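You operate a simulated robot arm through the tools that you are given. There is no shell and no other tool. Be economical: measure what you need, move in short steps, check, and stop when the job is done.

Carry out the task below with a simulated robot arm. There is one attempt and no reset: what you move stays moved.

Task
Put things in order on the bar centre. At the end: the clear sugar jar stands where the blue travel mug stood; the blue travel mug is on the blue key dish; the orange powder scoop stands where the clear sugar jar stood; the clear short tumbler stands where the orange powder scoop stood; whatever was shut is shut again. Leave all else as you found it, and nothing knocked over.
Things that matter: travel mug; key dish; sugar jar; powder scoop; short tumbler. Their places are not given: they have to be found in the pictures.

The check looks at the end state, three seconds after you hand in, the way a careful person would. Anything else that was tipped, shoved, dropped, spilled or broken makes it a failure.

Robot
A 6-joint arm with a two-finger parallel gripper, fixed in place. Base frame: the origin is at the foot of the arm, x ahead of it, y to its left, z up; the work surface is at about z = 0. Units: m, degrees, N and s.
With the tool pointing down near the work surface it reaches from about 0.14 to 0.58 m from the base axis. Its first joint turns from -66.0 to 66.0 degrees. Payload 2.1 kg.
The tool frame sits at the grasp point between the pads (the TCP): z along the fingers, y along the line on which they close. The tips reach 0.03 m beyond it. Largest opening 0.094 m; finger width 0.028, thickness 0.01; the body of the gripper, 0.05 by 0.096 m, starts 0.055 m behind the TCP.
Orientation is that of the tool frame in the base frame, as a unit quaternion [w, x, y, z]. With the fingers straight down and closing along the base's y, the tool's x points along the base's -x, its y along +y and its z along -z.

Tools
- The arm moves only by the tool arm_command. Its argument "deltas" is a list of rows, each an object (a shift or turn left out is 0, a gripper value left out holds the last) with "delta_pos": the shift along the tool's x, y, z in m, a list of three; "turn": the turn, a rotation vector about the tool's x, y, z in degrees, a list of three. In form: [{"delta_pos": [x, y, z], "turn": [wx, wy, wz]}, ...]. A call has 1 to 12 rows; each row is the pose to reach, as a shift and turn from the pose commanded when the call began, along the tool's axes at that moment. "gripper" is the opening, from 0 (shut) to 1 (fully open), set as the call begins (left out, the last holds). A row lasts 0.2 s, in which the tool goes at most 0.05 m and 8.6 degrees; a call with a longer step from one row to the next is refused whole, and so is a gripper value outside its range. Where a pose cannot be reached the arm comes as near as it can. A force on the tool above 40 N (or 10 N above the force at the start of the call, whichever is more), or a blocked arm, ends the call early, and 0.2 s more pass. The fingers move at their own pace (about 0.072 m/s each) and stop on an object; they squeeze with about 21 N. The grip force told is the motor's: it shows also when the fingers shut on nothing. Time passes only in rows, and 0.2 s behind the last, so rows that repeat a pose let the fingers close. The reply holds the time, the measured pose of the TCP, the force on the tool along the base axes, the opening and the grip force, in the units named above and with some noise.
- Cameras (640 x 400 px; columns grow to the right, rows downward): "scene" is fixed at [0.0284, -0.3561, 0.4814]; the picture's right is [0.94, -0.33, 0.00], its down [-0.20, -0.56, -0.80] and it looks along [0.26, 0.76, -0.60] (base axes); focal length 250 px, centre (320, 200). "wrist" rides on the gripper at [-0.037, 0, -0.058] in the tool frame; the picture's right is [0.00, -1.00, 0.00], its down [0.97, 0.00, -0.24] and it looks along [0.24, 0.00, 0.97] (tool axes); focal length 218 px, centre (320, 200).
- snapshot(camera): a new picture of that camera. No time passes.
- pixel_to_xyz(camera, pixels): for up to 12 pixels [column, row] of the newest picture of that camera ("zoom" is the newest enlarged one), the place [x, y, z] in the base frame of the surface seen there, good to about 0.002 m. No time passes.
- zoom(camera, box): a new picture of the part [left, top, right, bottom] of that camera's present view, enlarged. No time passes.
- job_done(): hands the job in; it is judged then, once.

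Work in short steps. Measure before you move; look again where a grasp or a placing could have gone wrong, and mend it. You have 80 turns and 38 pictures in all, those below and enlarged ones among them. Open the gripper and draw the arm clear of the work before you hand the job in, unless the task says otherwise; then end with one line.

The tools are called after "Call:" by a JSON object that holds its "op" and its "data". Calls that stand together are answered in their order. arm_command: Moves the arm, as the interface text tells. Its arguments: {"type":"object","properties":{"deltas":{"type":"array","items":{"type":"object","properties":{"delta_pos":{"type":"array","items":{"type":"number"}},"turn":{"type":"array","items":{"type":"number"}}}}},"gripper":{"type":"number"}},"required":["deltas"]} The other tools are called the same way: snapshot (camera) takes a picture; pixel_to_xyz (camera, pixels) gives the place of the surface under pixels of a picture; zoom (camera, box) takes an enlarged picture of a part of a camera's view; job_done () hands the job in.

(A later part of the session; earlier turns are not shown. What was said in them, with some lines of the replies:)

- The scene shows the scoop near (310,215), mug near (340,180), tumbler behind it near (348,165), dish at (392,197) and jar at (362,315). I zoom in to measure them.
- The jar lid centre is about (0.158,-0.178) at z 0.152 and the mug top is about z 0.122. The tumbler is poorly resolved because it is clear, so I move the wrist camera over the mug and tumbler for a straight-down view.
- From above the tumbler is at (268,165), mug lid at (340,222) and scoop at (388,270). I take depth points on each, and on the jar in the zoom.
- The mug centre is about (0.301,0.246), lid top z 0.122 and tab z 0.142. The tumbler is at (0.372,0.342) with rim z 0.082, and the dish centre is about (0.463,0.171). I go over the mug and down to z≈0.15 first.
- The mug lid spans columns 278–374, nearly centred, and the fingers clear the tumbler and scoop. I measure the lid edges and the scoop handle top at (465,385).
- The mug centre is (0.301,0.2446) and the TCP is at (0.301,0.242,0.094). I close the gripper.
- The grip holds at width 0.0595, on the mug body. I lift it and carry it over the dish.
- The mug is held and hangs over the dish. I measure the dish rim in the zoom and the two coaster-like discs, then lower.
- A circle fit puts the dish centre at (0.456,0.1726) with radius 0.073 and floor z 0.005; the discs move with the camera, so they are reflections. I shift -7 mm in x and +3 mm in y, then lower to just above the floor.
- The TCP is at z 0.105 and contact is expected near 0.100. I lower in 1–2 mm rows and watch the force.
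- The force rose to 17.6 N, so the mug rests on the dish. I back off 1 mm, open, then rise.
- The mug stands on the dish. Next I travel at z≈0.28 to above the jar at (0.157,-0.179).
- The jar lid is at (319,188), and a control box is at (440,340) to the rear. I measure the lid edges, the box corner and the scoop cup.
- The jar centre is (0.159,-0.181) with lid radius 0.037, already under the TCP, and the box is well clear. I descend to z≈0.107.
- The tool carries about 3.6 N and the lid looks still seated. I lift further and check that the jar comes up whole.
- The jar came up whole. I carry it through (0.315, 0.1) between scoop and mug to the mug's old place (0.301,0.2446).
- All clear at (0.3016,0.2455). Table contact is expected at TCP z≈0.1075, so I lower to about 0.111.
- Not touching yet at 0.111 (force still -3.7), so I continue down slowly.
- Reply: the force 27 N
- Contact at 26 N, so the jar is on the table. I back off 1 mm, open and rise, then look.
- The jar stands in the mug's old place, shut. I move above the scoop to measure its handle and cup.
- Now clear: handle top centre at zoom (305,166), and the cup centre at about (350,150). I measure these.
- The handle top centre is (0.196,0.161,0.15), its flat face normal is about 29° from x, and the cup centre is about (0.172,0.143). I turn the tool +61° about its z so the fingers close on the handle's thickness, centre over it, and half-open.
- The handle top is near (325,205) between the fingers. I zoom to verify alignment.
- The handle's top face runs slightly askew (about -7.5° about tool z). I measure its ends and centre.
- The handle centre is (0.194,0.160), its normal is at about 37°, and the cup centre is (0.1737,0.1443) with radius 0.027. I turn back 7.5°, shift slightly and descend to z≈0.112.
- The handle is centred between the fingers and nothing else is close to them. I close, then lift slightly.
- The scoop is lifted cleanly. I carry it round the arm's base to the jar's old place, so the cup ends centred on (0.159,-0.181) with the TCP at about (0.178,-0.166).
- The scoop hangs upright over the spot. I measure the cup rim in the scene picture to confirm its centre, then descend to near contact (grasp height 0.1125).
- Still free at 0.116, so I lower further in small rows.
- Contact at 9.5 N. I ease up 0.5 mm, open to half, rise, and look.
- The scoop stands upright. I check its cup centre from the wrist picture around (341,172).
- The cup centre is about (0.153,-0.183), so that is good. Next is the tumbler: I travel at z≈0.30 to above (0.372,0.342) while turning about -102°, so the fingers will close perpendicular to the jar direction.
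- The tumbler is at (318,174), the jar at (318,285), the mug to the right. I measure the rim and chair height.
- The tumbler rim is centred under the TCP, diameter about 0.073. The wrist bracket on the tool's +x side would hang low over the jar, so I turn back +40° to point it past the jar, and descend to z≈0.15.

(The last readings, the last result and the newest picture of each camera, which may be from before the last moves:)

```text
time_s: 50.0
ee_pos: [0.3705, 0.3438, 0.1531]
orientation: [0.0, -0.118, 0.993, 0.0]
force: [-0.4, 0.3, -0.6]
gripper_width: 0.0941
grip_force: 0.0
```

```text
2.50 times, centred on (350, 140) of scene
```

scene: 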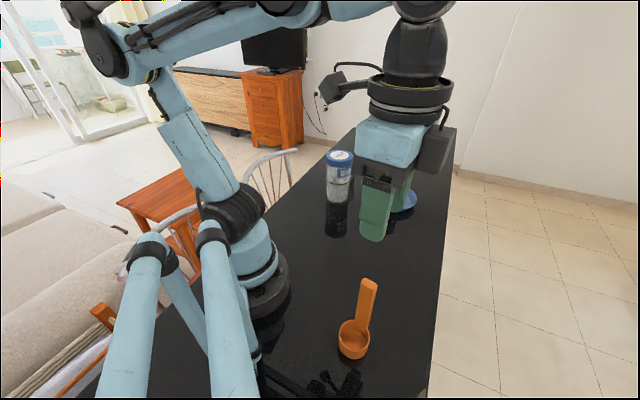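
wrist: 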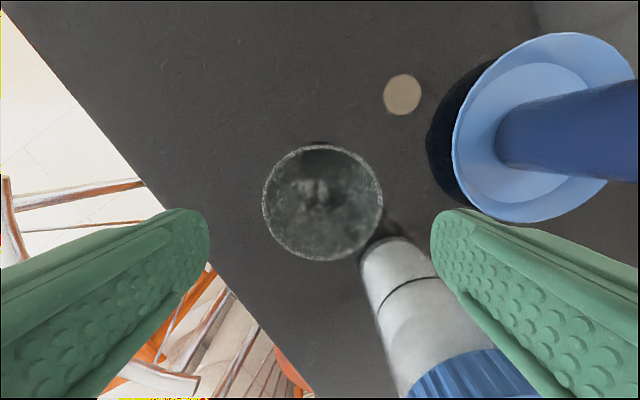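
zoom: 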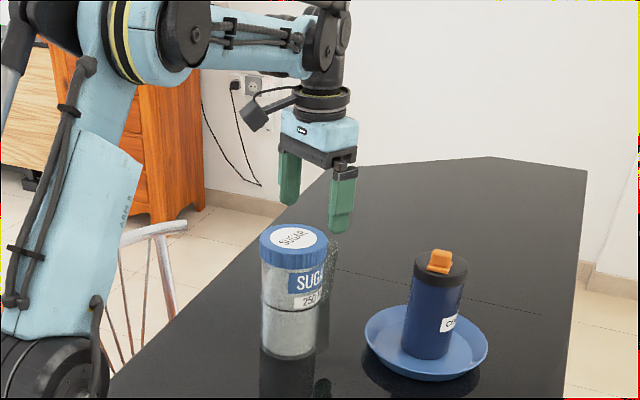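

The rim centre is at (322,202), meaning the tumbler sits about 5 mm along tool -x from the TCP; the jar is clear of the right finger. I correct and descend to z≈0.06.

Call:
{"op": "arm_command", "data": {"deltas": [{"delta_pos": [-0.0045, -0.0005, 0.03]}, {"delta_pos": [-0.0045, -0.0005, 0.06]}, {"delta_pos": [-0.0045, -0.0005, 0.085]}, {"delta_pos": [-0.0045, -0.0005, 0.092]}, {"delta_pos": [-0.0045, -0.0005, 0.092]}]}}

Call:
{"op": "arm_command", "data": {"deltas": [{}, {}, {}, {}], "gripper": 0}}

```text
time_s: 51.2
ee_pos: [0.3756, 0.3444, 0.0608]
orientation: [0.001, -0.118, 0.993, 0.0]
force: [0.4, 1.0, -0.6]
gripper_width: 0.0943
grip_force: 0.2
```

```text
time_s: 52.2
ee_pos: [0.3755, 0.3457, 0.0612]
orientation: [0.0, -0.118, 0.993, 0.0]
force: [0.3, -0.1, 0.4]
gripper_width: 0.0759
grip_force: 21.0
```

Gripped at width 0.0759. I lift 0.2 m and check it.

Call:
{"op": "arm_command", "data": {"deltas": [{"delta_pos": [0, 0, -0.01]}, {"delta_pos": [0, 0, -0.04]}, {"delta_pos": [0, 0, -0.08]}, {"delta_pos": [0, 0, -0.12]}, {"delta_pos": [0, 0, -0.16]}, {"delta_pos": [0, 0, -0.2]}, {"delta_pos": [0, 0, -0.2]}]}}

Call:
{"op": "zoom", "data": {"camera": "scene", "box": [270, 20, 430, 220]}}

```text
time_s: 53.8
ee_pos: [0.3756, 0.3428, 0.2617]
orientation: [0.0, -0.118, 0.993, 0.001]
force: [-0.2, 1.3, -0.5]
gripper_width: 0.076
grip_force: 20.9
```

```text
2.00 times, centred on (350, 120) of scene
```

zoom: 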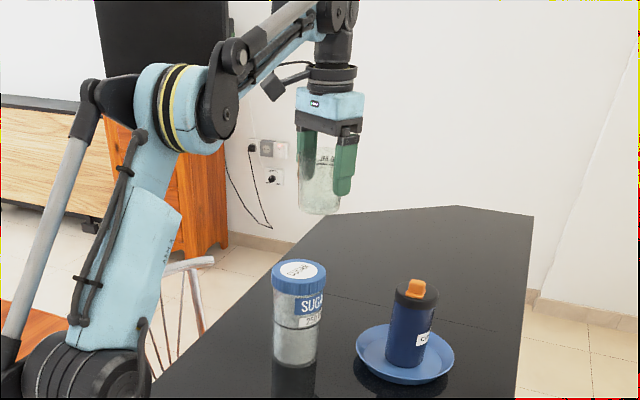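

The tumbler is held upright with its base at about z 0.2, above everything. I carry it to (0.174,0.1445).

Call:
{"op": "arm_command", "data": {"deltas": [{"delta_pos": [0.034, -0.021, 0]}, {"delta_pos": [0.069, -0.042, 0]}, {"delta_pos": [0.104, -0.063, 0]}, {"delta_pos": [0.139, -0.084, 0]}, {"delta_pos": [0.174, -0.105, 0]}, {"delta_pos": [0.209, -0.126, 0]}, {"delta_pos": [0.2431, -0.1471, 0]}, {"delta_pos": [0.2431, -0.1471, 0]}, {"delta_pos": [0.2431, -0.1471, 0]}]}}

Call:
{"op": "snapshot", "data": {"camera": "scene"}}

```text
time_s: 55.8
ee_pos: [0.1739, 0.1431, 0.2612]
orientation: [-0.001, -0.117, 0.993, 0.0]
force: [-0.1, -0.6, -1.7]
gripper_width: 0.0758
grip_force: 21.1
```

```text
7 pictures are left
```

scene: 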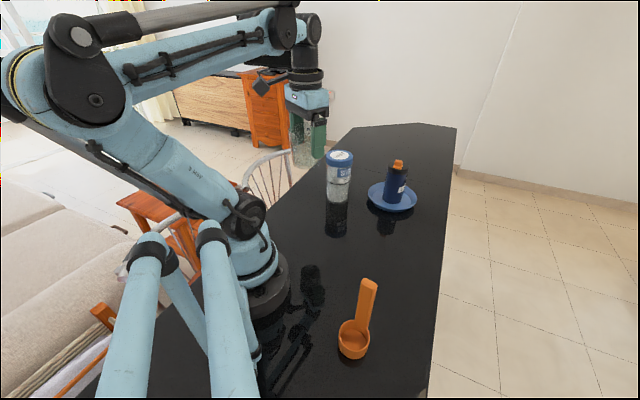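

It is over the spot and clear of everything. I lower to z≈0.066, then slowly.

Call:
{"op": "arm_command", "data": {"deltas": [{"delta_pos": [0, 0.001, 0.04]}, {"delta_pos": [0, 0.001, 0.08]}, {"delta_pos": [0, 0.001, 0.12]}, {"delta_pos": [0, 0.001, 0.16]}, {"delta_pos": [0, 0.001, 0.185]}, {"delta_pos": [0, 0.001, 0.195]}, {"delta_pos": [0, 0.001, 0.195]}]}}

Call:
{"op": "arm_command", "data": {"deltas": [{"delta_pos": [0, 0, 0.001]}, {"delta_pos": [0, 0, 0.002]}, {"delta_pos": [0, 0, 0.003]}, {"delta_pos": [0, 0, 0.003]}]}}

```text
time_s: 57.4
ee_pos: [0.1733, 0.1428, 0.0643]
orientation: [0.001, -0.118, 0.993, 0.0]
force: [-0.3, -0.4, -1.0]
gripper_width: 0.076
grip_force: 20.8
```

```text
time_s: 58.4
ee_pos: [0.174, 0.1444, 0.0627]
orientation: [0.0, -0.117, 0.993, 0.001]
force: [-0.5, 0.5, -2.2]
gripper_width: 0.076
grip_force: 20.9
```

Still free at 0.0627, so I continue in 1 mm rows.

Call:
{"op": "arm_command", "data": {"deltas": [{"delta_pos": [0, 0, 0.001]}, {"delta_pos": [0, 0, 0.002]}, {"delta_pos": [0, 0, 0.002]}]}}

```text
time_s: 59.2
ee_pos: [0.173, 0.1451, 0.0604]
orientation: [-0.001, -0.118, 0.993, 0.001]
force: [0.3, 0.8, 1.2]
gripper_width: 0.076
grip_force: 20.6
```

Call:
{"op": "arm_command", "data": {"deltas": [{"delta_pos": [0, 0, 0.0007]}, {"delta_pos": [0, 0, 0.0012]}, {"delta_pos": [0, 0, 0.0012]}]}}

```text
time_s: 60.0
ee_pos: [0.1745, 0.1465, 0.0604]
orientation: [0.0, -0.118, 0.993, -0.001]
force: [-3.1, 2.2, 9.8]
gripper_width: 0.0756
grip_force: 21.3
```

Contact at about 10 N. I ease up slightly, open, and rise.

Call:
{"op": "arm_command", "data": {"deltas": [{"delta_pos": [0, 0, -0.0008]}, {"delta_pos": [0, 0, -0.0008]}]}}

Call:
{"op": "arm_command", "data": {"deltas": [{}, {}, {}], "gripper": 1}}

Call:
{"op": "arm_command", "data": {"deltas": [{"delta_pos": [0, 0, -0.02]}, {"delta_pos": [0, 0, -0.06]}, {"delta_pos": [0, 0, -0.1]}, {"delta_pos": [0, 0, -0.14]}, {"delta_pos": [0, 0, -0.18]}, {"delta_pos": [0, 0, -0.22]}, {"delta_pos": [0, 0, -0.25]}, {"delta_pos": [0, 0, -0.25]}]}}

Call:
{"op": "snapshot", "data": {"camera": "wrist"}}

Call:
{"op": "snapshot", "data": {"camera": "scene"}}

```text
time_s: 60.6
ee_pos: [0.1738, 0.1454, 0.0607]
orientation: [0.001, -0.118, 0.993, 0.0]
force: [0.0, -0.8, -2.1]
gripper_width: 0.0757
grip_force: 21.3
```

```text
time_s: 61.4
ee_pos: [0.1733, 0.1447, 0.0612]
orientation: [0.0, -0.117, 0.993, 0.0]
force: [0.2, -0.2, 0.5]
gripper_width: 0.094
grip_force: 0.1
```

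```text
time_s: 63.2
ee_pos: [0.1742, 0.1457, 0.3129]
orientation: [0.0, -0.117, 0.993, 0.0]
force: [0.1, 0.3, -0.2]
gripper_width: 0.0941
grip_force: 0.1
```

```text
6 pictures are left
```

wrist: 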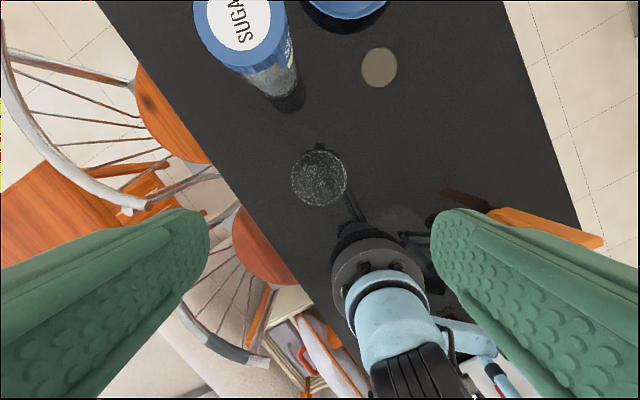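

```text
5 pictures are left
```

scene: 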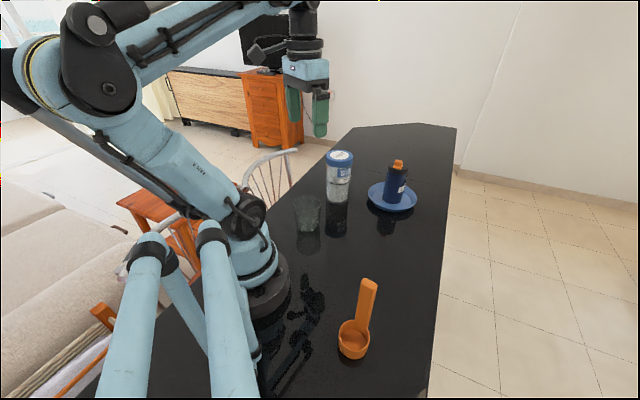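

All four stand upright in their places: tumbler at about (0.170,0.145), jar and its lid shut, mug on dish, scoop at the jar's old spot. I draw the arm clear of the objects.

Call:
{"op": "arm_command", "data": {"deltas": [{"delta_pos": [-0.03, -0.02, -0.01]}, {"delta_pos": [-0.06, -0.045, -0.02]}, {"delta_pos": [-0.09, -0.075, -0.02]}, {"delta_pos": [-0.11, -0.105, -0.02]}, {"delta_pos": [-0.11, -0.105, -0.02]}, {"delta_pos": [-0.11, -0.105, -0.02]}]}}

Call:
{"op": "snapshot", "data": {"camera": "scene"}}

```text
time_s: 64.6
ee_pos: [0.3062, 0.0681, 0.3321]
orientation: [0.0, -0.118, 0.993, 0.001]
force: [0.2, 0.2, 0.0]
gripper_width: 0.094
grip_force: 0.1
```

```text
4 pictures are left
```

scene: 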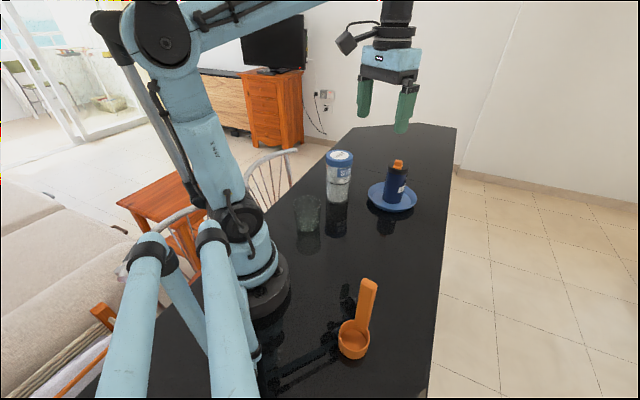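

The gripper is open and the arm is clear. Everything is upright and in place, so I hand in.

Call:
{"op": "job_done", "data": {}}

```text
The job is handed in.
```

I moved all four things and handed the job in: the mug is on the key dish, the sugar jar (lid still shut) is where the mug stood, the scoop is where the jar stood, and the tumbler is where the scoop stood. The last picture shows everything upright, nothing else disturbed, and the arm clear.
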